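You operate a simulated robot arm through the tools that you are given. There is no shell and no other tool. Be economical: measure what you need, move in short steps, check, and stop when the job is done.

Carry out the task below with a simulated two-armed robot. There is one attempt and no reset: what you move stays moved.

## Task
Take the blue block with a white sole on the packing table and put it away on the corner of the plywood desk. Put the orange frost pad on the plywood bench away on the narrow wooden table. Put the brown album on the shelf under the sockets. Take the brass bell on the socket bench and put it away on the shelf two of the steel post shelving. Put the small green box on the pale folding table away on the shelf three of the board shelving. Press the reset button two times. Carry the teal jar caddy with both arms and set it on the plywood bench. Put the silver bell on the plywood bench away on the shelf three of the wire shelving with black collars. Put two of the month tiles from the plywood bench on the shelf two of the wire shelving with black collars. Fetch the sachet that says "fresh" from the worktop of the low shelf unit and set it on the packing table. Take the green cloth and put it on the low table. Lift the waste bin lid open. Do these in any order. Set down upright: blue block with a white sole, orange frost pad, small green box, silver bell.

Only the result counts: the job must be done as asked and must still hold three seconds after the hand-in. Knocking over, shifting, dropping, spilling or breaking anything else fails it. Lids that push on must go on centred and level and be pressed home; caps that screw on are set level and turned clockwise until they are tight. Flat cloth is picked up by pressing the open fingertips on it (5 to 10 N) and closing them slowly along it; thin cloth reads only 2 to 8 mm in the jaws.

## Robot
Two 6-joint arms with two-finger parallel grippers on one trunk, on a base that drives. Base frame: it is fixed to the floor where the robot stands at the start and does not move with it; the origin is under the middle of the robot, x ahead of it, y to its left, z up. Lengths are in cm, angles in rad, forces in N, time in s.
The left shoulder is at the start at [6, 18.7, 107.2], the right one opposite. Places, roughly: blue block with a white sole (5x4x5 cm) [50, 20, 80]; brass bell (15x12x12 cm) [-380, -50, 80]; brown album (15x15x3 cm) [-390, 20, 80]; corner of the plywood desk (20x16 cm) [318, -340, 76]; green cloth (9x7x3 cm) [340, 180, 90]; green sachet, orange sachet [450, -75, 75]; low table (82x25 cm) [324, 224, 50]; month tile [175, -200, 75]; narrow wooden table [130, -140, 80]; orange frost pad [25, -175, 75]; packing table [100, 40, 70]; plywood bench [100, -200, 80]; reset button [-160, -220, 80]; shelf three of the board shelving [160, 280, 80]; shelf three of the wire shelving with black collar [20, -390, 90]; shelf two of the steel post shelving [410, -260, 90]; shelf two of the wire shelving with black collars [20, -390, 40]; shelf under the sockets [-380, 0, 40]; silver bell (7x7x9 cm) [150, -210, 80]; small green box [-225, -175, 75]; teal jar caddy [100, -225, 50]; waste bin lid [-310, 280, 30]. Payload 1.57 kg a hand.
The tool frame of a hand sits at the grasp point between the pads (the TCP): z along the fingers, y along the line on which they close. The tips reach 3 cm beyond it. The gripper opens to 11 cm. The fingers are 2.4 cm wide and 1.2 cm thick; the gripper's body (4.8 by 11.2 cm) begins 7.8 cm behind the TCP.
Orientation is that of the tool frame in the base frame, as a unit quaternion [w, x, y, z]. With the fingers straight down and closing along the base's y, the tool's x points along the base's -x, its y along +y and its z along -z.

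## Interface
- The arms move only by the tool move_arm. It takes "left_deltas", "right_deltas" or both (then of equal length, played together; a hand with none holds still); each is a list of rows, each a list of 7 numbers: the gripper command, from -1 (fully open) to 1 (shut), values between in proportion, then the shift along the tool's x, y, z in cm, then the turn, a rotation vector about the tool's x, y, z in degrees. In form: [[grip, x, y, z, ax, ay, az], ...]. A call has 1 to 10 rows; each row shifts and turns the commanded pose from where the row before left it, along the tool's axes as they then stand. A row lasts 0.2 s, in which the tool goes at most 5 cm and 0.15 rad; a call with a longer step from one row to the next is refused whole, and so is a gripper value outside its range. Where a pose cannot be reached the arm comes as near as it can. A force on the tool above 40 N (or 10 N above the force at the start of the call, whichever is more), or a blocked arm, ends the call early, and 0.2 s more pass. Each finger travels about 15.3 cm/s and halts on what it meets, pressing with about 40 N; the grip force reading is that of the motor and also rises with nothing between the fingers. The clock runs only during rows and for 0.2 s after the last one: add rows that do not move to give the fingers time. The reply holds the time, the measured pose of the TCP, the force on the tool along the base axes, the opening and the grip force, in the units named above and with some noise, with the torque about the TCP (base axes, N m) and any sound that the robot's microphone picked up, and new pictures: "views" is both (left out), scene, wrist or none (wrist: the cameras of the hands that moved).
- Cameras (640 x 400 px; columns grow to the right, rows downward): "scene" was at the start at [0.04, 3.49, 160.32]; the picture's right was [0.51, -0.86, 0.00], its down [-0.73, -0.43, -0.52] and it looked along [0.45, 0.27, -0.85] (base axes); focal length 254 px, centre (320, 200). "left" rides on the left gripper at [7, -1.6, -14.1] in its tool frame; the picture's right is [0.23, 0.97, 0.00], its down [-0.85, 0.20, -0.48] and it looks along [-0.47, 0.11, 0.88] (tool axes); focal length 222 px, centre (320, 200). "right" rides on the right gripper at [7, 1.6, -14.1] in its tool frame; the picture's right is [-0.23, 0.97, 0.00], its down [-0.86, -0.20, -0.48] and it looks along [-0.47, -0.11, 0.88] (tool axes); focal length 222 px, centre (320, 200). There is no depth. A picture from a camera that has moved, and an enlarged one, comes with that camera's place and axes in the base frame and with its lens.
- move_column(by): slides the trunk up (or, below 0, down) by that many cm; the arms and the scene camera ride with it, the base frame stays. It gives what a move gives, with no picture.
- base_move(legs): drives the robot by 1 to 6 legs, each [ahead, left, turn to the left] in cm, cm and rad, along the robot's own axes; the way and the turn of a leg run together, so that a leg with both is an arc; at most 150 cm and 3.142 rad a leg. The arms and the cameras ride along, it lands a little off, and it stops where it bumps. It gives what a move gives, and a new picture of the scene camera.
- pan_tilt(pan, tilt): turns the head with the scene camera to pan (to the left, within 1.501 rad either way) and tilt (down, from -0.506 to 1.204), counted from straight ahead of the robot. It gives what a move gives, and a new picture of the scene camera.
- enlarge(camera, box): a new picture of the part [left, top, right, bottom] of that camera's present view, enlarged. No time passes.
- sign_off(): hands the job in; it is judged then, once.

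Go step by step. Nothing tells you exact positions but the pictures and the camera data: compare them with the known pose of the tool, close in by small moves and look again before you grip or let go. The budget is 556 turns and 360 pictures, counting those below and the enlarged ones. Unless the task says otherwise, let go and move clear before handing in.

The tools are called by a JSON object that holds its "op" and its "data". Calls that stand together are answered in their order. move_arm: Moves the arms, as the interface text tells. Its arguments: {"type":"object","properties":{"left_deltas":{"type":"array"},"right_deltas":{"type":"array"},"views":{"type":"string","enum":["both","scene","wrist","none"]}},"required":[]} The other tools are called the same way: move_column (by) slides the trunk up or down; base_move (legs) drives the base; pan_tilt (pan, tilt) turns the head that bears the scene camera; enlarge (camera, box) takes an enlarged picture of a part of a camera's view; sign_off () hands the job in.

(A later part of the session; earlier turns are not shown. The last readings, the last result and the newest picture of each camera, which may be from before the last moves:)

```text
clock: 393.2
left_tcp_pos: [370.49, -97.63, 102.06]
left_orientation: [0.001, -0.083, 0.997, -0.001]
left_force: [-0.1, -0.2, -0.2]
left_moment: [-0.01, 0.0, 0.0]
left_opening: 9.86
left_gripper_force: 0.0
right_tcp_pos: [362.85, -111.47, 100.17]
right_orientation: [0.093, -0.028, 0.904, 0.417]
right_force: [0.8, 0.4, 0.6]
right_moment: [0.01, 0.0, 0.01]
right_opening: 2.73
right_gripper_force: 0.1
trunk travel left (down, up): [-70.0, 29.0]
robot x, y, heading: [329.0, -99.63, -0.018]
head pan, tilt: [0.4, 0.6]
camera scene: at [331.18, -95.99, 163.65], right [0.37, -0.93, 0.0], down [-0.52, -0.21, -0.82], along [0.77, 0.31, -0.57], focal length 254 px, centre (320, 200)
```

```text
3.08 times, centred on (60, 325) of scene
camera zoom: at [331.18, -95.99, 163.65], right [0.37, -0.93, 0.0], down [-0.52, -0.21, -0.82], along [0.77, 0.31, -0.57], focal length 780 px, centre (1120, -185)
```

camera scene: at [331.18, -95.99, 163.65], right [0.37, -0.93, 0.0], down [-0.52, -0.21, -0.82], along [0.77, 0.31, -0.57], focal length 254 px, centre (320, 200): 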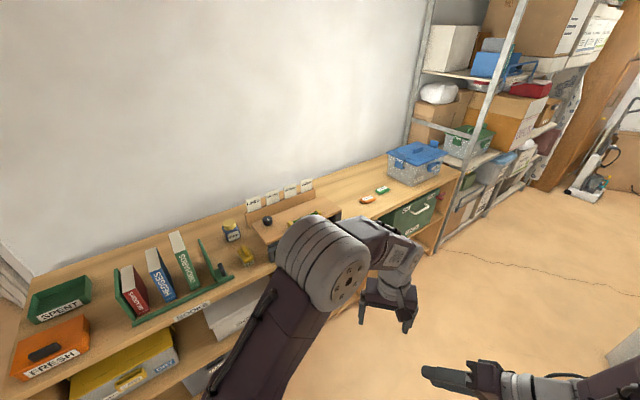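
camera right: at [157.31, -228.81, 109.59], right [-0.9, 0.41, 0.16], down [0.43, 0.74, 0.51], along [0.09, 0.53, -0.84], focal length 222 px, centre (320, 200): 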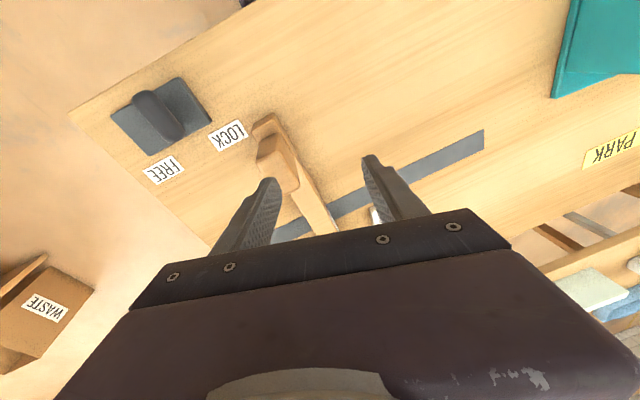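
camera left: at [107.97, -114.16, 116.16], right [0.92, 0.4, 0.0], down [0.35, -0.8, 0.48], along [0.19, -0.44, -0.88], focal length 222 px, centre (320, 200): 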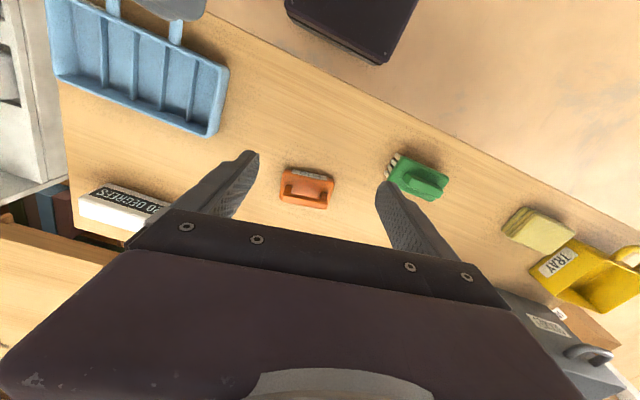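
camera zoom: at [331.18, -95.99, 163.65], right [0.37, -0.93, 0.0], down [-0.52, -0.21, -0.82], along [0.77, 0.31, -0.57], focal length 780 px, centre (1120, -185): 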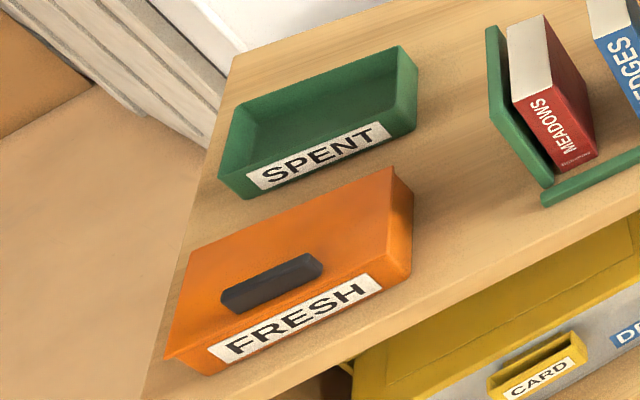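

The orange sachet reads FRESH (about [461,-75]). I position the robot facing the unit squarely there.

{"op": "base_move", "data": {"legs": [[75, -15, 0], [0, 0, 0.95], [20, -31, 0]]}}

{"op": "pan_tilt", "data": {"pan": 0.0, "tilt": 0.9}}

{"op": "enlarge", "data": {"camera": "left", "box": [0, 0, 640, 400]}}

```text
clock: 401.8
left_tcp_pos: [463.04, -79.23, 102.08]
left_orientation: [0.003, -0.549, 0.836, 0.0]
left_force: [0.4, 0.5, -0.7]
left_moment: [0.01, 0.03, -0.03]
left_opening: 9.91
left_gripper_force: 0.1
right_tcp_pos: [470.66, -93.09, 100.26]
right_orientation: [-0.118, -0.456, 0.781, 0.41]
right_force: [-0.5, 1.3, 0.1]
right_moment: [0.02, 0.03, 0.0]
right_opening: 2.76
right_gripper_force: 0.1
trunk travel left (down, up): [-70.0, 29.0]
robot x, y, heading: [442.3, -114.96, 0.978]
head pan, tilt: [0.4, 0.6]
camera scene: at [440.4, -111.39, 163.65], right [0.98, -0.19, 0.0], down [-0.11, -0.55, -0.83], along [0.16, 0.81, -0.56], focal length 254 px, centre (320, 200)
```

scene: 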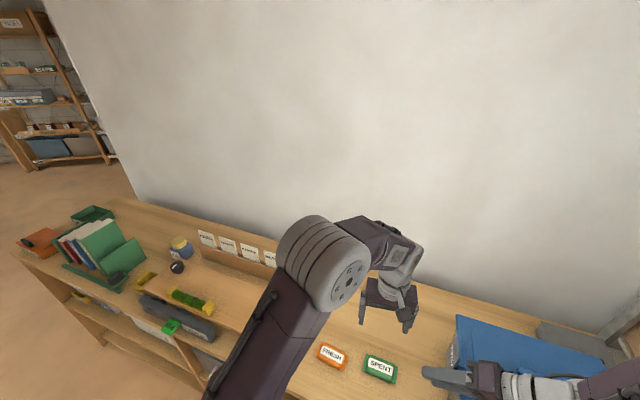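

```text
clock: 402.6
left_tcp_pos: [463.05, -79.23, 102.14]
left_orientation: [0.002, -0.549, 0.836, 0.002]
left_force: [0.8, 0.5, 0.6]
left_moment: [0.0, 0.03, 0.01]
left_opening: 9.9
left_gripper_force: 0.0
right_tcp_pos: [470.54, -93.17, 100.19]
right_orientation: [-0.118, -0.456, 0.781, 0.41]
right_force: [0.0, 0.3, 0.0]
right_moment: [0.0, -0.03, -0.02]
right_opening: 2.73
right_gripper_force: 0.0
trunk travel left (down, up): [-70.0, 29.0]
robot x, y, heading: [442.26, -114.99, 0.981]
head pan, tilt: [0.0, 0.901]
camera scene: at [442.96, -113.78, 161.18], right [0.83, -0.56, 0.0], down [-0.44, -0.65, -0.62], along [0.35, 0.52, -0.78], focal length 254 px, centre (320, 200)
```

scene: 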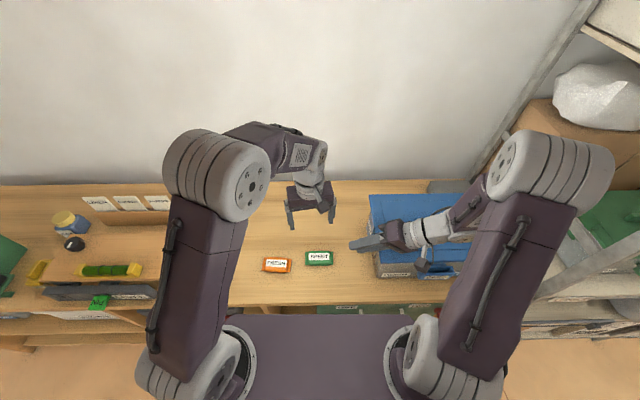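

```text
1.00 times, centred on (320, 200) of left
camera zoom: at [461.67, -86.24, 116.12], right [-0.98, 0.18, 0.0], down [0.15, 0.86, 0.48], along [0.09, 0.47, -0.88], focal length 222 px, centre (320, 200)
```

zoom: 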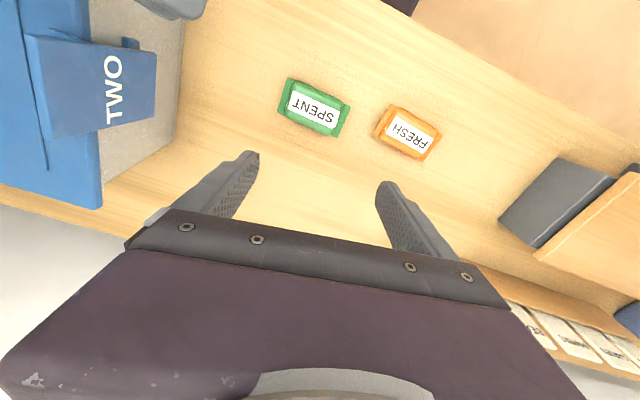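

{"op": "move_arm", "data": {"left_deltas": [[-0.3, 0, 0, 0, 0, 0, -8.5], [-0.3, 0, 0, 0, 0, 0, -8.5], [-0.3, 0, 0, 0, 0, 0, -8.5], [-0.3, 0, 0, 0, 0, 0, -8.5], [-0.3, 0, 0, 0, 0, 0, -8.5], [-0.3, 0, 0, 0, 0, 0, -8.5], [-0.3, 0, 0, 0, 0, 0, -8.5], [-0.3, 0, 0, 0, 0, 0, -8.5]], "views": "wrist"}}

```text
clock: 404.4
left_tcp_pos: [463.21, -79.14, 102.13]
left_orientation: [-0.002, 0.923, -0.385, 0.001]
left_force: [-0.4, 0.2, -0.4]
left_moment: [0.0, 0.0, -0.01]
left_opening: 7.16
left_gripper_force: 0.0
right_tcp_pos: [470.51, -93.21, 100.28]
right_orientation: [-0.117, -0.456, 0.781, 0.411]
right_force: [-0.9, -0.6, -0.6]
right_moment: [0.0, -0.01, 0.0]
right_opening: 2.77
right_gripper_force: 0.1
trunk travel left (down, up): [-70.0, 29.0]
robot x, y, heading: [442.25, -115.2, 0.981]
head pan, tilt: [0.0, 0.901]
camera left: at [469.09, -82.96, 116.16], right [-0.53, -0.85, 0.0], down [-0.75, 0.47, 0.48], along [-0.4, 0.26, -0.88], focal length 222 px, centre (320, 200)
```

left: 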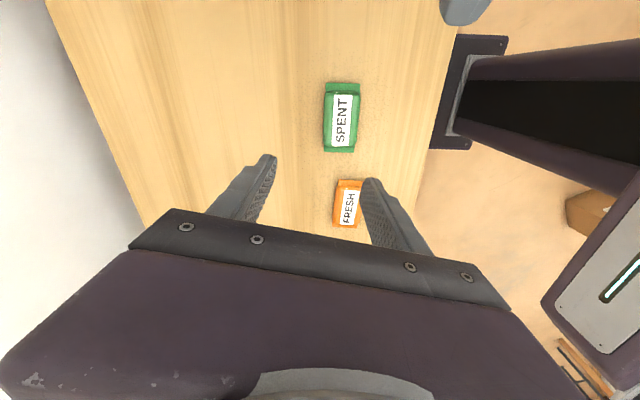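

{"op": "move_arm", "data": {"left_deltas": [[-0.3, -3.3, 2.4, 2, 0, 0, 0], [-0.3, -3.3, 2.4, 2.5, 0, 0, 0], [-0.3, -3.4, 2.4, 2.5, 0, 0, 0], [-0.3, 0, 0, 3, 0, 0, 0]], "views": "wrist"}}

```text
clock: 405.4
left_tcp_pos: [451.07, -76.87, 92.31]
left_orientation: [-0.001, 0.923, -0.386, 0.0]
left_force: [-0.1, 0.4, -0.3]
left_moment: [-0.03, 0.05, 0.02]
left_opening: 7.16
left_gripper_force: 0.0
right_tcp_pos: [470.57, -93.06, 100.18]
right_orientation: [-0.118, -0.457, 0.78, 0.411]
right_force: [0.6, -0.6, -0.4]
right_moment: [-0.01, -0.02, 0.0]
right_opening: 2.76
right_gripper_force: 0.0
trunk travel left (down, up): [-70.0, 29.0]
robot x, y, heading: [441.79, -114.84, 0.981]
head pan, tilt: [0.0, 0.901]
camera left: at [457.07, -80.63, 106.31], right [-0.53, -0.85, 0.0], down [-0.74, 0.47, 0.48], along [-0.4, 0.26, -0.88], focal length 222 px, centre (320, 200)
```

left: 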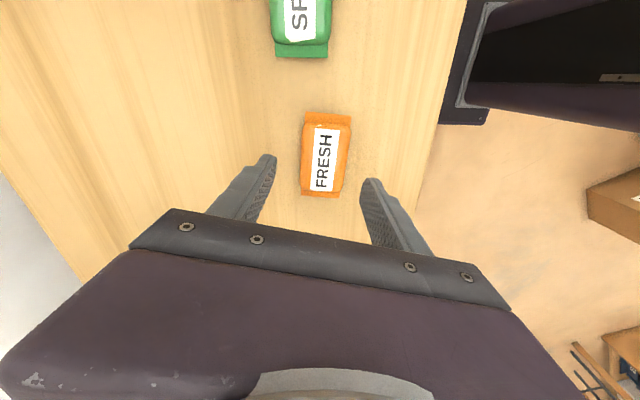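

{"op": "move_arm", "data": {"left_deltas": [[-0.3, 0.1, 0.3, 3, 0, 0, 0], [-0.3, 0, 0, 3, 0, 0, 0], [-0.3, 0, 0, 1.5, 0, 0, 0], [-0.3, 0, 0, 0.4, 0, 0, 0], [-0.3, 0, 0, 0.4, 0, 0, 0]], "views": "wrist"}}

```text
clock: 406.2
left_tcp_pos: [450.92, -77.49, 85.0]
left_orientation: [-0.003, 0.923, -0.386, 0.0]
left_force: [0.1, -2.2, 11.7]
left_moment: [-0.39, 0.33, -0.03]
left_opening: 7.2
left_gripper_force: 0.5
right_tcp_pos: [470.5, -93.22, 100.33]
right_orientation: [-0.118, -0.457, 0.78, 0.411]
right_force: [0.1, 0.0, -0.4]
right_moment: [-0.01, -0.01, -0.02]
right_opening: 2.77
right_gripper_force: 0.0
trunk travel left (down, up): [-70.0, 29.0]
robot x, y, heading: [441.79, -115.3, 0.979]
head pan, tilt: [0.0, 0.901]
stopped in row 4 (left hand): the force on the tool passed its limit (the readings are from after the stop); the commanded pose is now the measured one
camera left: at [456.87, -81.34, 99.12], right [-0.53, -0.85, -0.01], down [-0.74, 0.47, 0.48], along [-0.4, 0.26, -0.88], focal length 222 px, centre (320, 200)
```

left: 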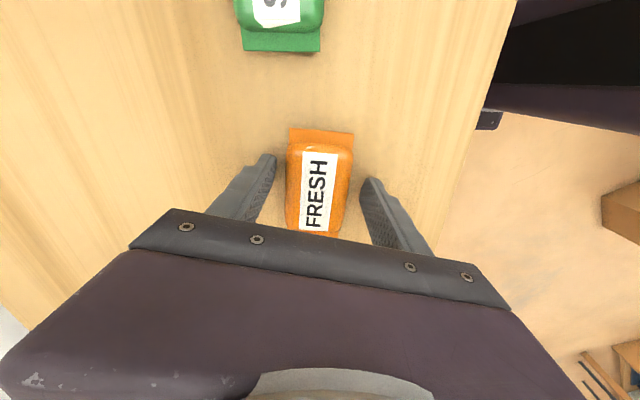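

{"op": "move_arm", "data": {"left_deltas": [[-0.3, 0.5, 0, -0.3, 0, 0, 0], [0, 0, 0, 0, 0, 0, 0], [0.2, 0, 0, 0, 0, 0, 0], [0.5, 0, 0, 0, 0, 0, 0], [1, 0, 0, 0, 0, 0, 0], [1, 0, 0, 0, 0, 0, 0], [1, 0, 0, -3, 0, 0, 0], [1, 0, 0, -4, 0, 0, 0], [1, 0, 0, -4, 0, 0, 0], [1, 0, 0, -4, 0, 0, 0]], "views": "wrist"}}

```text
clock: 408.4
left_tcp_pos: [451.36, -77.77, 100.23]
left_orientation: [-0.003, 0.923, -0.386, 0.001]
left_force: [-0.2, 0.0, -0.7]
left_moment: [0.02, 0.02, 0.0]
left_opening: 4.89
left_gripper_force: 40.2
right_tcp_pos: [470.53, -93.3, 100.24]
right_orientation: [-0.117, -0.456, 0.781, 0.411]
right_force: [-0.6, 0.1, -0.2]
right_moment: [0.0, -0.03, 0.01]
right_opening: 2.77
right_gripper_force: 0.2
trunk travel left (down, up): [-70.0, 29.0]
robot x, y, heading: [441.99, -114.88, 0.979]
head pan, tilt: [0.0, 0.901]
camera left: at [457.3, -81.46, 114.34], right [-0.53, -0.85, -0.01], down [-0.74, 0.47, 0.48], along [-0.4, 0.26, -0.88], focal length 222 px, centre (320, 200)
```

left: 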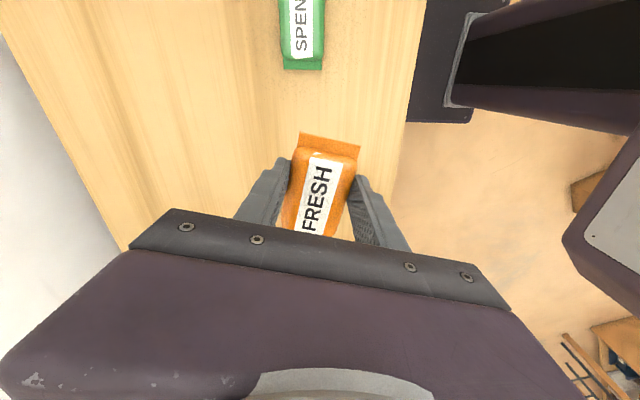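

Sachet held. I drive back to the packing table.

{"op": "base_move", "data": {"legs": [[-20, 31, 0], [0, 0, -0.98], [-135, 48, 0], [-145, 6, 0], [0, 0, 1.57]]}}

{"op": "pan_tilt", "data": {"pan": 0.0, "tilt": 0.8}}

```text
clock: 430.6
left_tcp_pos: [113.14, -26.99, 100.15]
left_orientation: [-0.003, 0.996, -0.086, 0.0]
left_force: [-0.6, -0.6, -0.5]
left_moment: [-0.02, -0.06, 0.0]
left_opening: 4.88
left_gripper_force: 39.4
right_tcp_pos: [137.63, -28.63, 100.25]
right_orientation: [0.237, 0.673, -0.604, -0.355]
right_force: [-0.2, 0.1, 0.1]
right_moment: [0.0, -0.02, 0.0]
right_opening: 2.76
right_gripper_force: 0.0
trunk travel left (down, up): [-70.0, 29.0]
robot x, y, heading: [127.4, -62.97, 1.603]
head pan, tilt: [0.0, 0.901]
camera scene: at [127.45, -61.52, 161.17], right [1.0, 0.03, 0.0], down [0.02, -0.78, -0.62], along [-0.02, 0.62, -0.78], focal length 254 px, centre (320, 200)
```

scene: 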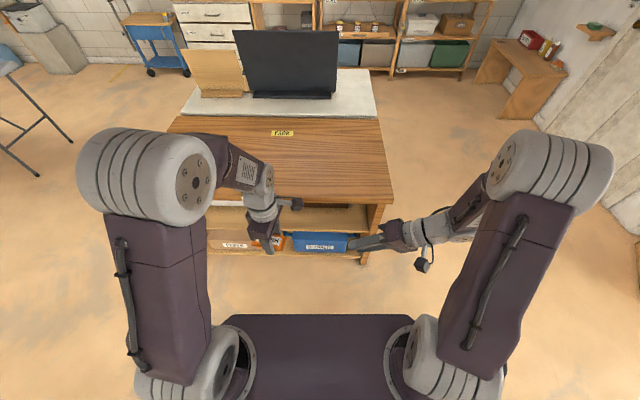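

```text
clock: 431.2
left_tcp_pos: [113.18, -27.01, 100.1]
left_orientation: [-0.003, 0.996, -0.085, 0.0]
left_force: [0.3, -0.4, -1.0]
left_moment: [-0.01, -0.02, 0.0]
left_opening: 4.9
left_gripper_force: 40.4
right_tcp_pos: [137.7, -28.56, 100.28]
right_orientation: [0.238, 0.673, -0.604, -0.354]
right_force: [0.0, -0.2, -0.1]
right_moment: [0.01, 0.01, -0.02]
right_opening: 2.76
right_gripper_force: 0.1
trunk travel left (down, up): [-70.0, 29.0]
robot x, y, heading: [127.11, -62.86, 1.604]
head pan, tilt: [0.0, 0.799]
camera scene: at [127.42, -61.0, 161.96], right [1.0, 0.03, 0.0], down [0.02, -0.72, -0.7], along [-0.02, 0.7, -0.72], focal length 254 px, centre (320, 200)
```

scene: 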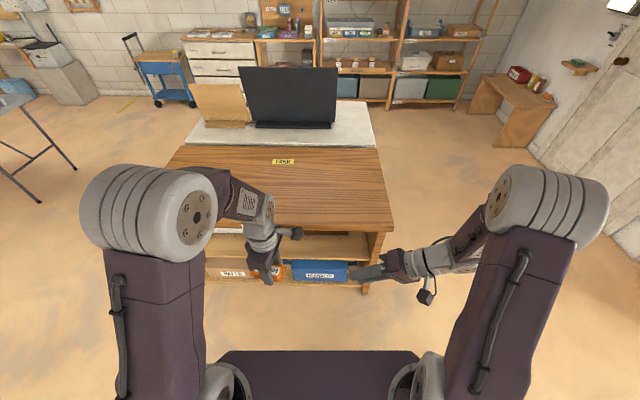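

{"op": "base_move", "data": {"legs": [[33, 0, -0.03]]}}

{"op": "move_arm", "data": {"left_deltas": [[1, -0.6, -3.4, 2, 0, 0, 0], [1, -0.6, -3.4, 2, 0, 0, 0], [1, -0.6, -3.4, 2, 0, 0, 0], [1, -0.4, -2.6, 2, 0, 0, 0], [1, 0, 0, 3, 0, 0, 0], [1, 0, 0, 3, 0, 0, 0]], "views": "both"}}

```text
clock: 433.4
left_tcp_pos: [114.09, 6.56, 100.2]
left_orientation: [-0.002, 0.995, -0.103, 0.0]
left_force: [0.3, -0.3, -0.8]
left_moment: [0.0, -0.01, 0.0]
left_opening: 4.89
left_gripper_force: 39.9
right_tcp_pos: [138.59, 4.03, 100.16]
right_orientation: [0.231, 0.662, -0.616, -0.359]
right_force: [-0.2, 0.3, 0.1]
right_moment: [0.0, 0.02, 0.03]
right_opening: 2.73
right_gripper_force: 0.1
trunk travel left (down, up): [-70.0, 29.0]
robot x, y, heading: [126.89, -30.08, 1.568]
head pan, tilt: [0.0, 0.799]
camera scene: at [127.07, -27.94, 161.97], right [1.0, 0.0, 0.0], down [0.0, -0.72, -0.7], along [0.0, 0.7, -0.72], focal length 254 px, centre (320, 200)
```

scene: 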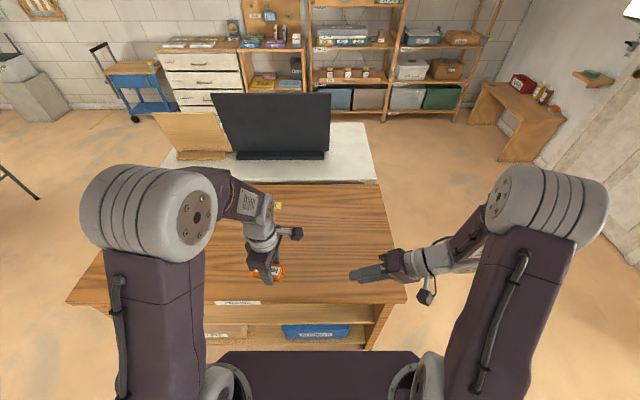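

```text
clock: 434.8
left_tcp_pos: [114.31, 19.5, 86.29]
left_orientation: [-0.003, 0.995, -0.102, 0.001]
left_force: [0.3, 0.3, -0.4]
left_moment: [-0.03, 0.02, 0.01]
left_opening: 4.88
left_gripper_force: 40.6
right_tcp_pos: [138.54, 4.12, 100.19]
right_orientation: [0.232, 0.662, -0.615, -0.36]
right_force: [0.1, -0.7, -0.3]
right_moment: [-0.03, -0.04, 0.02]
right_opening: 2.75
right_gripper_force: 0.0
trunk travel left (down, up): [-70.0, 29.0]
robot x, y, heading: [126.95, -29.95, 1.565]
head pan, tilt: [0.0, 0.799]
camera scene: at [127.07, -27.76, 161.97], right [1.0, 0.0, 0.0], down [0.0, -0.72, -0.7], along [0.0, 0.7, -0.72], focal length 254 px, centre (320, 200)
camera left: at [121.52, 19.82, 100.34], right [0.02, -1.0, 0.0], down [-0.88, -0.02, 0.48], along [-0.48, -0.01, -0.88], focal length 222 px, centre (320, 200)
```

scene: 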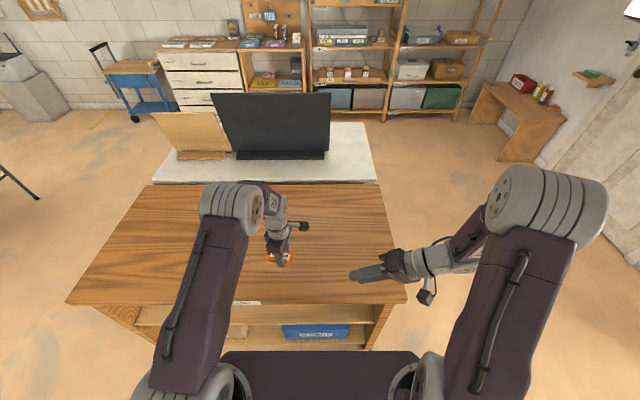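
left: 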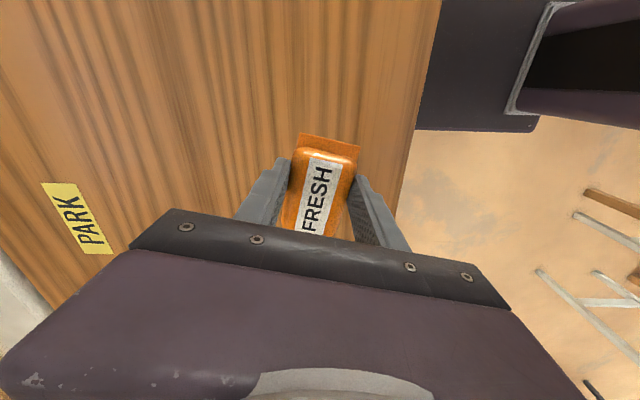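

{"op": "move_arm", "data": {"left_deltas": [[1, 0, 0, 3.5, 0, 0, 0], [1, 0, 0, 2.5, 0, 0, 0], [1, 0, 0, 0.6, 0, 0, 0], [1, 0, 0, 0.4, 0, 0, 0], [1, 0, 0, 0.3, 0, 0, 0], [1, 0, 0, 0.3, 0, 0, 0], [1, 0, 0, 0.3, 0, 0, 0]], "views": "none"}}

```text
clock: 436.4
left_tcp_pos: [114.39, 19.63, 78.36]
left_orientation: [-0.002, 0.995, -0.103, 0.0]
left_force: [0.3, 0.1, 0.0]
left_moment: [-0.02, -0.02, -0.01]
left_opening: 4.88
left_gripper_force: 40.2
right_tcp_pos: [138.54, 4.16, 100.25]
right_orientation: [0.232, 0.662, -0.615, -0.359]
right_force: [-0.6, 0.4, 0.3]
right_moment: [-0.02, 0.0, -0.05]
right_opening: 2.77
right_gripper_force: 0.0
trunk travel left (down, up): [-70.0, 29.0]
robot x, y, heading: [126.76, -30.2, 1.562]
head pan, tilt: [0.0, 0.799]
```

{"op": "move_arm", "data": {"left_deltas": [[1, 0, 0, 0.3, 0, 0, 0], [1, 0, 0, 0.3, 0, 0, 0], [1, 0, 0, 0.3, 0, 0, 0], [1, 0, 0, 0.3, 0, 0, 0]], "views": "none"}}

```text
clock: 437.4
left_tcp_pos: [114.52, 19.71, 77.23]
left_orientation: [-0.003, 0.995, -0.104, 0.0]
left_force: [-0.7, 0.0, 5.4]
left_moment: [-0.11, 0.26, -0.07]
left_opening: 4.85
left_gripper_force: 40.4
right_tcp_pos: [138.52, 3.98, 100.21]
right_orientation: [0.23, 0.662, -0.616, -0.359]
right_force: [0.5, 0.4, 0.7]
right_moment: [0.03, 0.01, 0.0]
right_opening: 2.72
right_gripper_force: 0.0
trunk travel left (down, up): [-70.0, 29.0]
robot x, y, heading: [126.79, -30.03, 1.568]
head pan, tilt: [0.0, 0.799]
```

Contact; I release and lift, untwisting the wrist on the way.

{"op": "move_arm", "data": {"left_deltas": [[0, 0, 0, 0, 0, 0, 0], [-0.2, 0, 0, 0, 0, 0, 0], [-0.2, 0, 0, -2, 0, 0, 0], [-0.2, 0, 0, -4, 0, 0, 0], [-0.2, 0, 0, -4, 0, 0, 0], [-0.2, 0, 0, -4, 0, 0, 8.5], [-0.2, 0, 0, -4, 0, 0, 8.5], [-0.2, 0, 0, -4, 0, 0, 8.5], [-0.2, 0, 0, 0, 0, 0, 8.5], [-0.2, 0, 0, 0, 0, 0, 8.5]], "views": "wrist"}}

```text
clock: 439.6
left_tcp_pos: [114.63, 19.57, 99.31]
left_orientation: [-0.003, 0.889, -0.458, -0.001]
left_force: [-0.5, -0.6, -0.1]
left_moment: [-0.01, 0.0, -0.02]
left_opening: 6.6
left_gripper_force: 0.1
right_tcp_pos: [138.53, 4.06, 100.27]
right_orientation: [0.231, 0.662, -0.616, -0.359]
right_force: [0.2, -0.3, -0.8]
right_moment: [-0.04, 0.02, -0.02]
right_opening: 2.73
right_gripper_force: 0.0
trunk travel left (down, up): [-70.0, 29.0]
robot x, y, heading: [126.78, -29.7, 1.563]
head pan, tilt: [0.0, 0.799]
camera left: at [119.92, 14.9, 113.39], right [-0.66, -0.75, 0.0], down [-0.66, 0.58, 0.48], along [-0.36, 0.32, -0.88], focal length 222 px, centre (320, 200)
```

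left: 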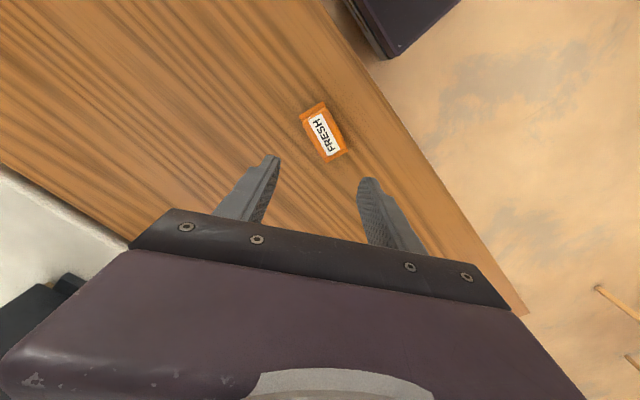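

Sachet placed. Next the green cloth on the small wall shelf near the door; I drive there.

{"op": "base_move", "data": {"legs": [[-32, 0, 0], [0, 0, -1.57], [108, 0, 0], [0, 140, 0], [0, 60, 0]]}}

{"op": "pan_tilt", "data": {"pan": 0.3, "tilt": 0.65}}

```text
clock: 460.3
left_tcp_pos: [280.82, 151.81, 99.34]
left_orientation: [0.002, -0.31, 0.951, -0.001]
left_force: [-0.4, 0.0, -0.2]
left_moment: [0.01, 0.03, 0.02]
left_opening: 6.61
left_gripper_force: 0.1
right_tcp_pos: [265.36, 127.91, 100.16]
right_orientation: [0.088, -0.036, 0.903, 0.418]
right_force: [0.1, -0.2, 1.0]
right_moment: [0.01, 0.0, 0.02]
right_opening: 2.75
right_gripper_force: 0.0
trunk travel left (down, up): [-70.0, 29.0]
robot x, y, heading: [231.13, 138.87, 0.006]
head pan, tilt: [0.0, 0.799]
camera scene: at [233.43, 139.13, 161.96], right [0.0, -1.0, 0.0], down [-0.72, 0.0, -0.7], along [0.7, 0.0, -0.72], focal length 254 px, centre (320, 200)
```

scene: 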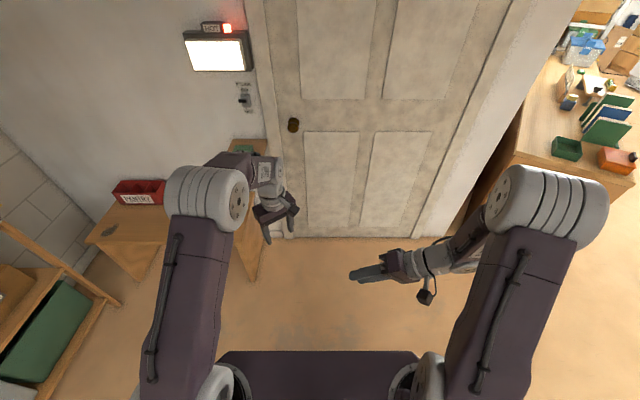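

```text
clock: 461.1
left_tcp_pos: [280.75, 151.87, 99.35]
left_orientation: [0.002, -0.311, 0.95, -0.001]
left_force: [0.3, -1.2, 0.4]
left_moment: [-0.03, 0.0, -0.01]
left_opening: 6.62
left_gripper_force: 0.1
right_tcp_pos: [265.47, 127.89, 100.3]
right_orientation: [0.089, -0.037, 0.904, 0.418]
right_force: [0.7, 0.2, 0.3]
right_moment: [-0.02, 0.01, 0.01]
right_opening: 2.74
right_gripper_force: 0.1
trunk travel left (down, up): [-70.0, 29.0]
robot x, y, heading: [231.16, 139.21, 0.006]
head pan, tilt: [0.3, 0.649]
camera scene: at [233.64, 141.74, 163.22], right [0.3, -0.95, 0.0], down [-0.58, -0.18, -0.8], along [0.76, 0.24, -0.6], focal length 254 px, centre (320, 200)
```

scene: 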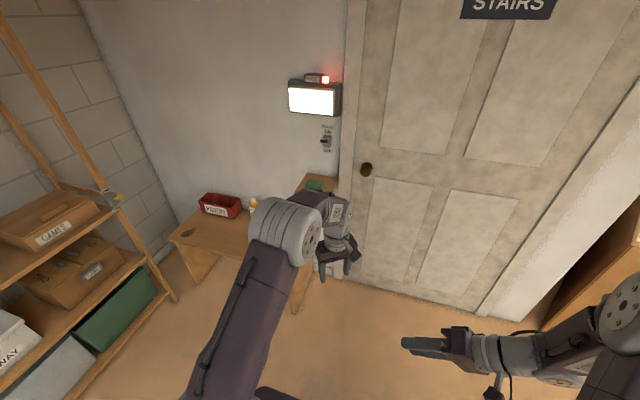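

{"op": "base_move", "data": {"legs": [[50, 9, 0]]}}

{"op": "enlarge", "data": {"camera": "left", "box": [0, 0, 640, 400]}}

{"op": "pan_tilt", "data": {"pan": 0.6, "tilt": 0.8}}

```text
clock: 464.0
left_tcp_pos: [329.52, 161.84, 99.26]
left_orientation: [0.002, -0.318, 0.948, -0.001]
left_force: [0.5, 0.7, 0.6]
left_moment: [-0.02, -0.01, 0.0]
left_opening: 6.6
left_gripper_force: 0.1
right_tcp_pos: [314.32, 137.63, 100.25]
right_orientation: [0.086, -0.044, 0.903, 0.418]
right_force: [0.0, -0.2, -0.5]
right_moment: [0.02, 0.01, 0.0]
right_opening: 2.76
right_gripper_force: 0.0
trunk travel left (down, up): [-70.0, 29.0]
robot x, y, heading: [279.95, 148.49, 0.02]
head pan, tilt: [0.3, 0.649]
camera scene: at [282.41, 151.14, 163.23], right [0.31, -0.95, 0.0], down [-0.57, -0.19, -0.8], along [0.76, 0.25, -0.6], focal length 254 px, centre (320, 200)
```

scene: 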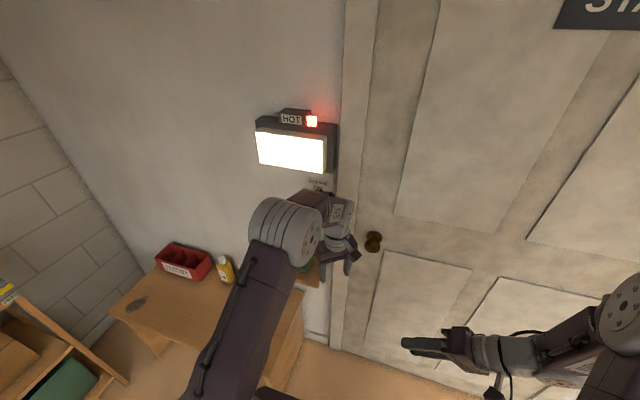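

```text
1.00 times, centred on (320, 200) of left
camera zoom: at [324.63, 156.5, 113.38], right [-0.77, 0.64, 0.0], down [0.56, 0.67, 0.48], along [0.31, 0.37, -0.88], focal length 222 px, centre (320, 200)
```

zoom: 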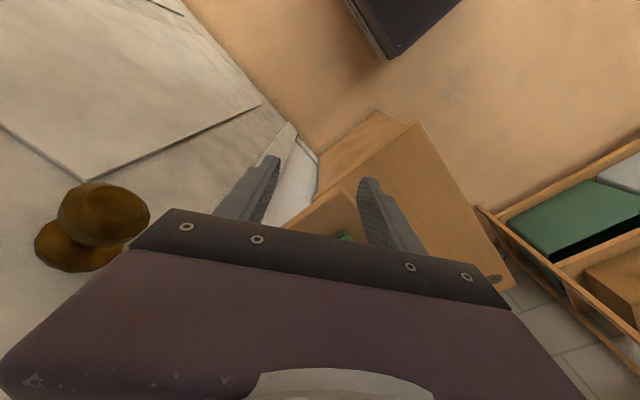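

```text
clock: 464.8
left_tcp_pos: [329.47, 162.0, 99.41]
left_orientation: [0.002, -0.317, 0.948, -0.001]
left_force: [-0.7, -0.5, -0.4]
left_moment: [-0.06, -0.02, -0.02]
left_opening: 6.59
left_gripper_force: 0.0
right_tcp_pos: [314.31, 137.62, 100.13]
right_orientation: [0.086, -0.042, 0.903, 0.418]
right_force: [0.1, 0.0, 0.9]
right_moment: [-0.04, -0.02, 0.02]
right_opening: 2.75
right_gripper_force: 0.1
trunk travel left (down, up): [-70.0, 29.0]
robot x, y, heading: [280.03, 148.74, 0.017]
head pan, tilt: [0.6, 0.799]
camera scene: at [280.81, 153.1, 161.97], right [0.58, -0.82, 0.0], down [-0.58, -0.41, -0.7], along [0.57, 0.4, -0.72], focal length 254 px, centre (320, 200)
```

scene: 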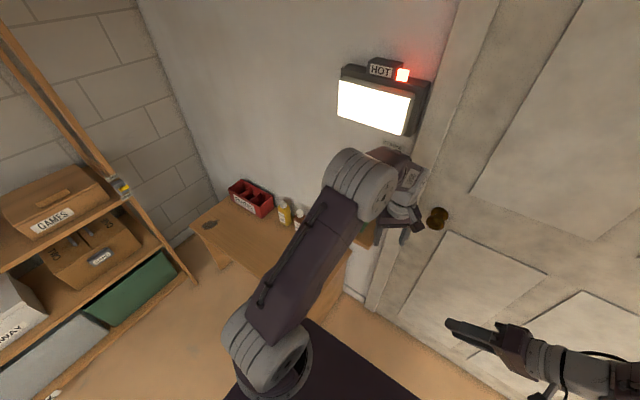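

{"op": "base_move", "data": {"legs": [[-20, 0, -0.015]]}}

{"op": "move_arm", "data": {"left_deltas": [[-0.2, 0, 0, 0, 0, 0, 7.4], [-0.2, 0, 0, 0, 0, 0, 7.4], [-0.2, 0, 0, 0, 0, 0, 7.4], [-0.2, 0, 0, 0, 0, 0, 7.4], [-0.2, 0, 0, 0, 0, 0, 7.4], [-0.2, 0, 0, 0.5, 0, -7, 0], [-0.2, 0, 0, 0.5, 0, -7, 0], [-0.2, 0, 0, 0.5, 0, -7, 0], [-0.2, 0, 0, 0.5, 0, -7, 0], [-0.2, 0, 0, 0.5, 0, -7, 0]], "views": "wrist"}}

```text
clock: 466.4
left_tcp_pos: [310.11, 160.96, 99.18]
left_orientation: [0.003, -0.309, 0.951, -0.001]
left_force: [-0.7, 0.2, 0.0]
left_moment: [-0.01, 0.01, 0.0]
left_opening: 6.6
left_gripper_force: 0.2
right_tcp_pos: [294.57, 136.84, 100.27]
right_orientation: [0.089, -0.035, 0.904, 0.418]
right_force: [-0.8, -1.0, 0.0]
right_moment: [-0.01, -0.01, 0.0]
right_opening: 2.75
right_gripper_force: 0.1
trunk travel left (down, up): [-70.0, 29.0]
robot x, y, heading: [260.24, 148.57, 0.002]
head pan, tilt: [0.6, 0.799]
camera scene: at [261.33, 152.92, 161.96], right [0.57, -0.82, 0.0], down [-0.59, -0.41, -0.7], along [0.57, 0.39, -0.72], focal length 254 px, centre (320, 200)
```

scene: 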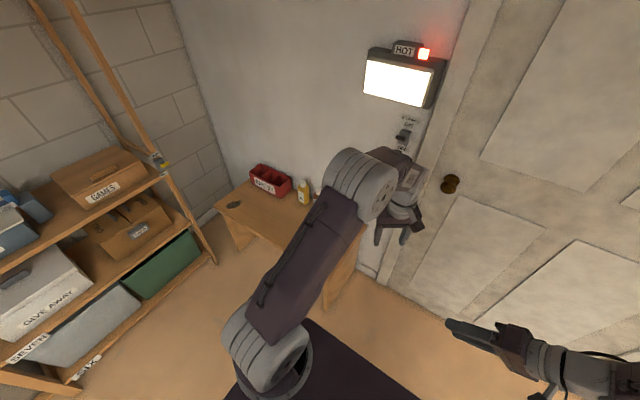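

```text
clock: 468.6
left_tcp_pos: [310.0, 159.09, 97.1]
left_orientation: [0.248, 0.019, 0.968, -0.045]
left_force: [-0.2, -0.2, 0.6]
left_moment: [-0.01, -0.01, 0.0]
left_opening: 6.6
left_gripper_force: 0.0
left hand out of reach, approached as far as the arm can: row 9, 10
right_tcp_pos: [294.52, 136.95, 100.24]
right_orientation: [0.089, -0.035, 0.903, 0.418]
right_force: [0.1, -0.7, 1.0]
right_moment: [0.01, 0.0, 0.04]
right_opening: 2.74
right_gripper_force: 0.1
trunk travel left (down, up): [-70.0, 29.0]
robot x, y, heading: [260.31, 147.92, 0.004]
head pan, tilt: [0.6, 0.799]
camera left: at [297.02, 159.0, 106.12], right [-0.14, 0.97, -0.19], down [0.53, 0.23, 0.81], along [0.83, 0.02, -0.55], focal length 222 px, centre (320, 200)
```

left: 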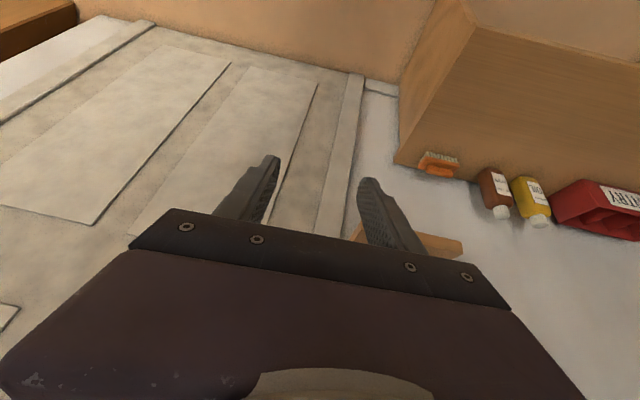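

{"op": "move_arm", "data": {"left_deltas": [[-0.2, 0, 4, 0, 0, 0, 0], [-0.2, 0, 4, 0, 0, 0, 0], [-0.2, 0, 4, 0, 0, 0, 0], [-0.2, 0, 4, 0, 0, 0, 0]], "views": "both"}}

```text
clock: 469.6
left_tcp_pos: [311.33, 177.74, 96.95]
left_orientation: [0.303, 0.007, 0.953, -0.004]
left_force: [-0.5, 0.0, 0.2]
left_moment: [-0.02, 0.03, 0.02]
left_opening: 6.58
left_gripper_force: 0.1
right_tcp_pos: [294.44, 137.0, 100.27]
right_orientation: [0.09, -0.036, 0.904, 0.416]
right_force: [0.5, -0.4, -0.8]
right_moment: [-0.02, 0.01, -0.03]
right_opening: 2.75
right_gripper_force: 0.1
trunk travel left (down, up): [-70.0, 29.0]
robot x, y, heading: [260.1, 148.26, -0.001]
head pan, tilt: [0.6, 0.799]
camera scene: at [261.23, 153.17, 161.96], right [0.57, -0.82, 0.0], down [-0.59, -0.41, -0.7], along [0.57, 0.39, -0.72], focal length 254 px, centre (320, 200)
camera left: at [297.32, 176.45, 104.39], right [-0.17, 0.98, -0.14], down [0.43, 0.2, 0.88], along [0.89, 0.09, -0.45], focal length 222 px, centre (320, 200)
```

scene: 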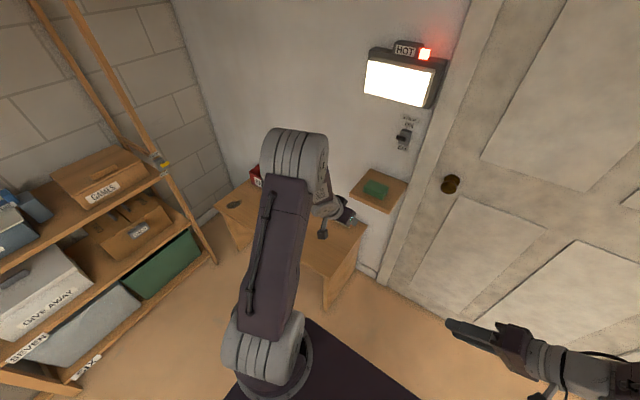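
left: 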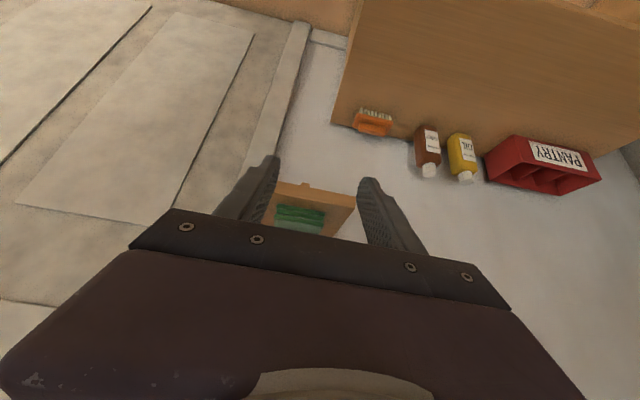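

{"op": "enlarge", "data": {"camera": "left", "box": [260, 170, 370, 240]}}

{"op": "enlarge", "data": {"camera": "scene", "box": [320, 20, 460, 230]}}

```text
5.71 times, centred on (315, 205) of left
camera zoom: at [297.32, 176.45, 104.39], right [-0.17, 0.98, -0.14], down [0.43, 0.2, 0.88], along [0.89, 0.09, -0.45], focal length 1269 px, centre (349, 171)
```

zoom: 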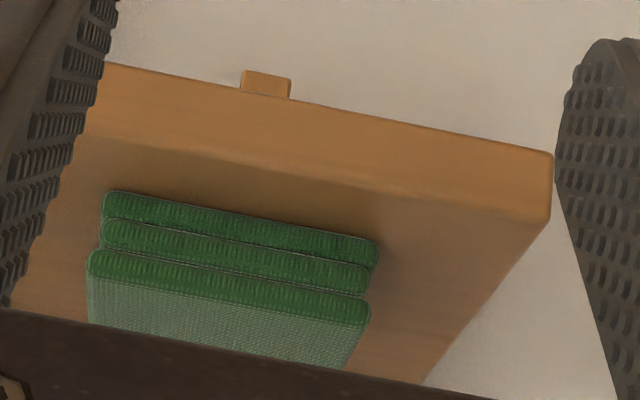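

```text
1.90 times, centred on (390, 125) of scene
camera zoom: at [261.23, 153.17, 161.96], right [0.57, -0.82, 0.0], down [-0.59, -0.41, -0.7], along [0.57, 0.39, -0.72], focal length 483 px, centre (187, 343)
```

zoom: 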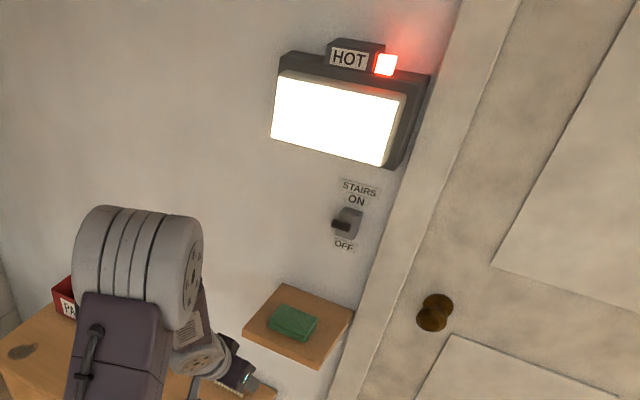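

{"op": "base_move", "data": {"legs": [[20, 0, 0]]}}

{"op": "move_arm", "data": {"left_deltas": [[-1, 0, 0, 0, 0, 0, 0], [-1, 0, 0, 0, 0, 0, 0]], "views": "both"}}

```text
clock: 471.2
left_tcp_pos: [331.07, 177.37, 96.94]
left_orientation: [0.303, 0.01, 0.953, -0.004]
left_force: [-0.8, -0.1, 0.6]
left_moment: [0.04, 0.01, -0.01]
left_opening: 6.63
left_gripper_force: 0.1
right_tcp_pos: [314.24, 136.96, 100.22]
right_orientation: [0.09, -0.034, 0.903, 0.418]
right_force: [-0.1, -0.3, -0.2]
right_moment: [-0.02, -0.01, 0.04]
right_opening: 2.76
right_gripper_force: 0.0
trunk travel left (down, up): [-70.0, 29.0]
robot x, y, heading: [280.34, 148.42, 0.001]
head pan, tilt: [0.6, 0.799]
camera scene: at [280.94, 152.92, 161.97], right [0.56, -0.83, 0.0], down [-0.59, -0.4, -0.7], along [0.58, 0.39, -0.72], focal length 254 px, centre (320, 200)
```

scene: 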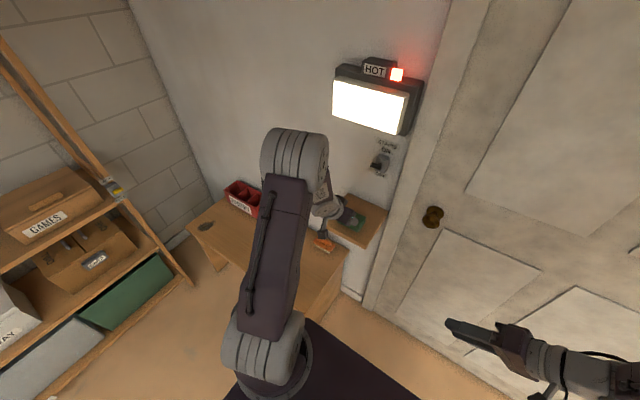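

```text
clock: 471.8
left_tcp_pos: [331.18, 177.37, 96.9]
left_orientation: [0.303, 0.009, 0.953, -0.004]
left_force: [-0.5, -0.1, 0.2]
left_moment: [-0.01, 0.01, 0.01]
left_opening: 11.01
left_gripper_force: 0.1
right_tcp_pos: [314.4, 136.84, 100.26]
right_orientation: [0.091, -0.034, 0.903, 0.418]
right_force: [0.5, 0.7, 0.2]
right_moment: [0.02, -0.02, -0.02]
right_opening: 2.78
right_gripper_force: 0.1
trunk travel left (down, up): [-70.0, 29.0]
robot x, y, heading: [279.91, 148.4, -0.003]
head pan, tilt: [0.6, 0.799]
camera scene: at [281.08, 152.92, 161.96], right [0.56, -0.83, 0.0], down [-0.59, -0.4, -0.7], along [0.58, 0.39, -0.72], focal length 254 px, centre (320, 200)
camera left: at [317.23, 176.16, 104.43], right [-0.17, 0.98, -0.13], down [0.43, 0.19, 0.88], along [0.89, 0.09, -0.45], focal length 222 px, centre (320, 200)
```

scene: 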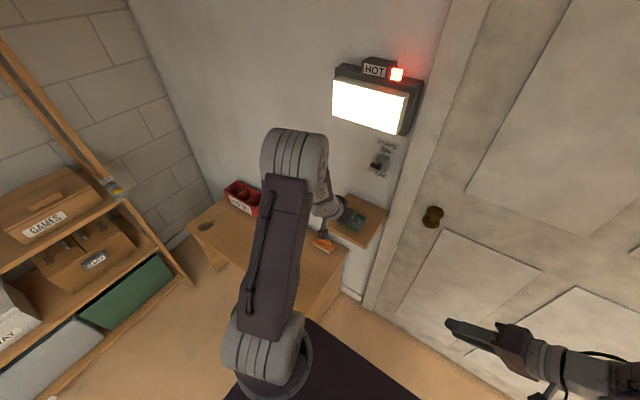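
left: 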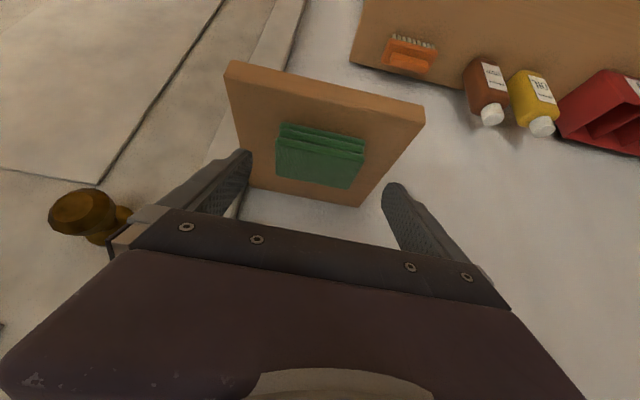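

{"op": "move_arm", "data": {"left_deltas": [[-1, -0.1, -0.1, 2, 0, 0, 0], [-1, -0.1, -0.1, 2, 0, 0, 0], [-1, 0, 0, 0, 0, 0, 0]], "views": "wrist"}}

```text
clock: 472.6
left_tcp_pos: [333.52, 177.33, 93.95]
left_orientation: [0.304, 0.01, 0.953, -0.004]
left_force: [0.1, -0.1, 0.8]
left_moment: [0.0, 0.0, -0.01]
left_opening: 11.02
left_gripper_force: 0.0
right_tcp_pos: [314.2, 136.77, 100.31]
right_orientation: [0.091, -0.034, 0.904, 0.417]
right_force: [-0.1, 0.1, -0.2]
right_moment: [0.02, -0.03, -0.01]
right_opening: 2.73
right_gripper_force: 0.1
trunk travel left (down, up): [-70.0, 29.0]
robot x, y, heading: [280.06, 148.15, 0.001]
head pan, tilt: [0.6, 0.799]
camera left: at [319.57, 175.95, 101.35], right [-0.17, 0.98, -0.13], down [0.43, 0.19, 0.88], along [0.89, 0.09, -0.45], focal length 222 px, centre (320, 200)
```

left: 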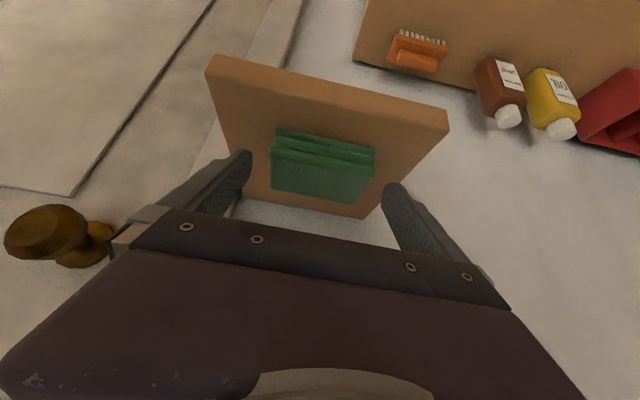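

{"op": "move_arm", "data": {"left_deltas": [[-1, 0, 0.3, 1.5, 0, 0, 0], [-1, 0, 0, 1, 0, 0, 0], [-1, 0, 0, 0.5, 0, 0, 0], [-1, 0, 0, 0, 0, 0, 0]], "views": "wrist"}}

```text
clock: 473.6
left_tcp_pos: [335.26, 177.51, 91.42]
left_orientation: [0.303, 0.01, 0.953, -0.004]
left_force: [0.1, 0.0, 0.2]
left_moment: [0.01, 0.01, 0.0]
left_opening: 11.0
left_gripper_force: 0.0
right_tcp_pos: [314.22, 136.88, 100.25]
right_orientation: [0.09, -0.035, 0.903, 0.418]
right_force: [-0.1, -0.2, 0.2]
right_moment: [0.01, 0.0, 0.01]
right_opening: 2.75
right_gripper_force: 0.1
trunk travel left (down, up): [-70.0, 29.0]
robot x, y, heading: [280.07, 148.27, -0.001]
head pan, tilt: [0.6, 0.799]
camera left: at [321.37, 176.15, 98.85], right [-0.17, 0.98, -0.13], down [0.43, 0.19, 0.88], along [0.89, 0.09, -0.45], focal length 222 px, centre (320, 200)
```

left: 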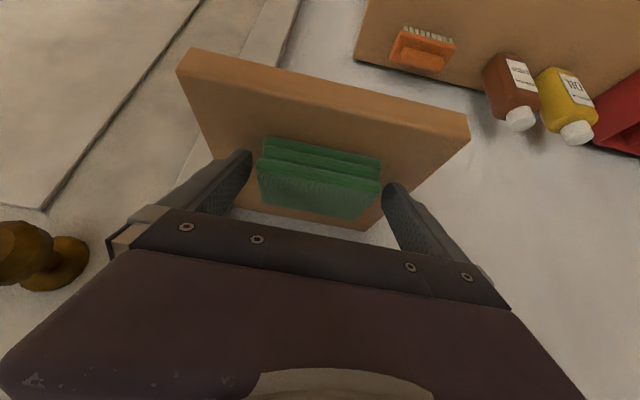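

{"op": "move_arm", "data": {"left_deltas": [[-1, -0.4, 0.1, 0.8, 0, 0, 0], [-1, -0.4, 0, 0.7, 0, 0, 0], [-1, 0, 0, 0, 0, 0, 0], [-0.8, 0, 0, 0, 0, 0, 0], [-0.6, 0, 0, 0, 0, 0, 0], [-0.4, 0, 0, 0, 0, 0, 0], [0, 0, 0, 0, 0, 0, 0], [0, 0, 0, 0, 0, 0, 0]], "views": "wrist"}}

```text
clock: 475.4
left_tcp_pos: [336.57, 177.04, 91.17]
left_orientation: [0.307, 0.01, 0.952, -0.003]
left_force: [-9.2, -13.1, 31.1]
left_moment: [-1.94, 0.07, -0.62]
left_opening: 8.93
left_gripper_force: 39.5
right_tcp_pos: [313.85, 136.5, 100.37]
right_orientation: [0.093, -0.035, 0.903, 0.418]
right_force: [-0.5, 0.2, -0.7]
right_moment: [0.01, 0.02, 0.0]
right_opening: 2.73
right_gripper_force: 0.1
trunk travel left (down, up): [-70.0, 29.0]
robot x, y, heading: [280.21, 148.23, -0.003]
head pan, tilt: [0.6, 0.799]
camera left: at [322.55, 175.74, 98.47], right [-0.16, 0.98, -0.13], down [0.42, 0.19, 0.89], along [0.89, 0.09, -0.44], focal length 222 px, centre (320, 200)
```

left: 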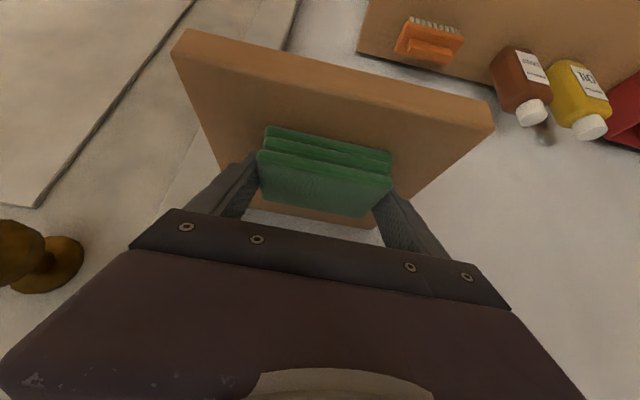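

{"op": "move_arm", "data": {"left_deltas": [[1, 0, 0, 0, 0, 0, 0], [1, 0, 0, 0, 0, 0, 0], [1, -0.3, 0, -0.4, 0, 0, 0], [1, -0.9, 0, -1.2, 0, 0, 0], [1, -0.9, 0, -1.2, 0, 0, 0], [1, 0, 0, 0, 0, 0, 0]], "views": "wrist"}}

```text
clock: 476.8
left_tcp_pos: [336.99, 177.71, 93.98]
left_orientation: [0.303, 0.01, 0.953, -0.004]
left_force: [0.9, 0.0, -0.8]
left_moment: [0.0, 0.0, -0.01]
left_opening: 8.88
left_gripper_force: 40.0
right_tcp_pos: [314.33, 136.96, 100.17]
right_orientation: [0.089, -0.035, 0.904, 0.418]
right_force: [0.1, 0.9, -0.6]
right_moment: [0.03, 0.01, 0.0]
right_opening: 2.76
right_gripper_force: 0.0
trunk travel left (down, up): [-70.0, 29.0]
robot x, y, heading: [280.17, 147.92, 0.001]
head pan, tilt: [0.6, 0.799]
camera left: at [322.96, 176.34, 101.57], right [-0.17, 0.98, -0.13], down [0.43, 0.19, 0.88], along [0.89, 0.09, -0.45], focal length 222 px, centre (320, 200)
```

left: 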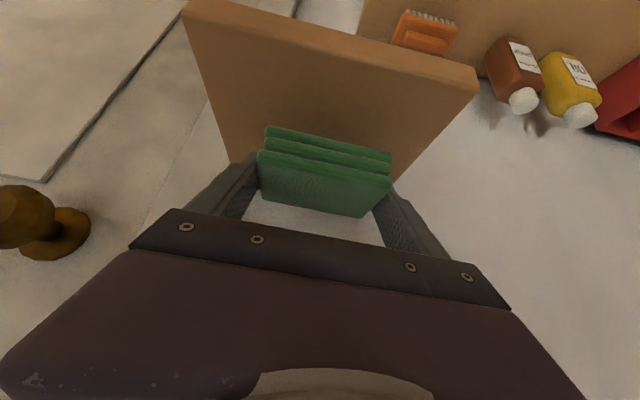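

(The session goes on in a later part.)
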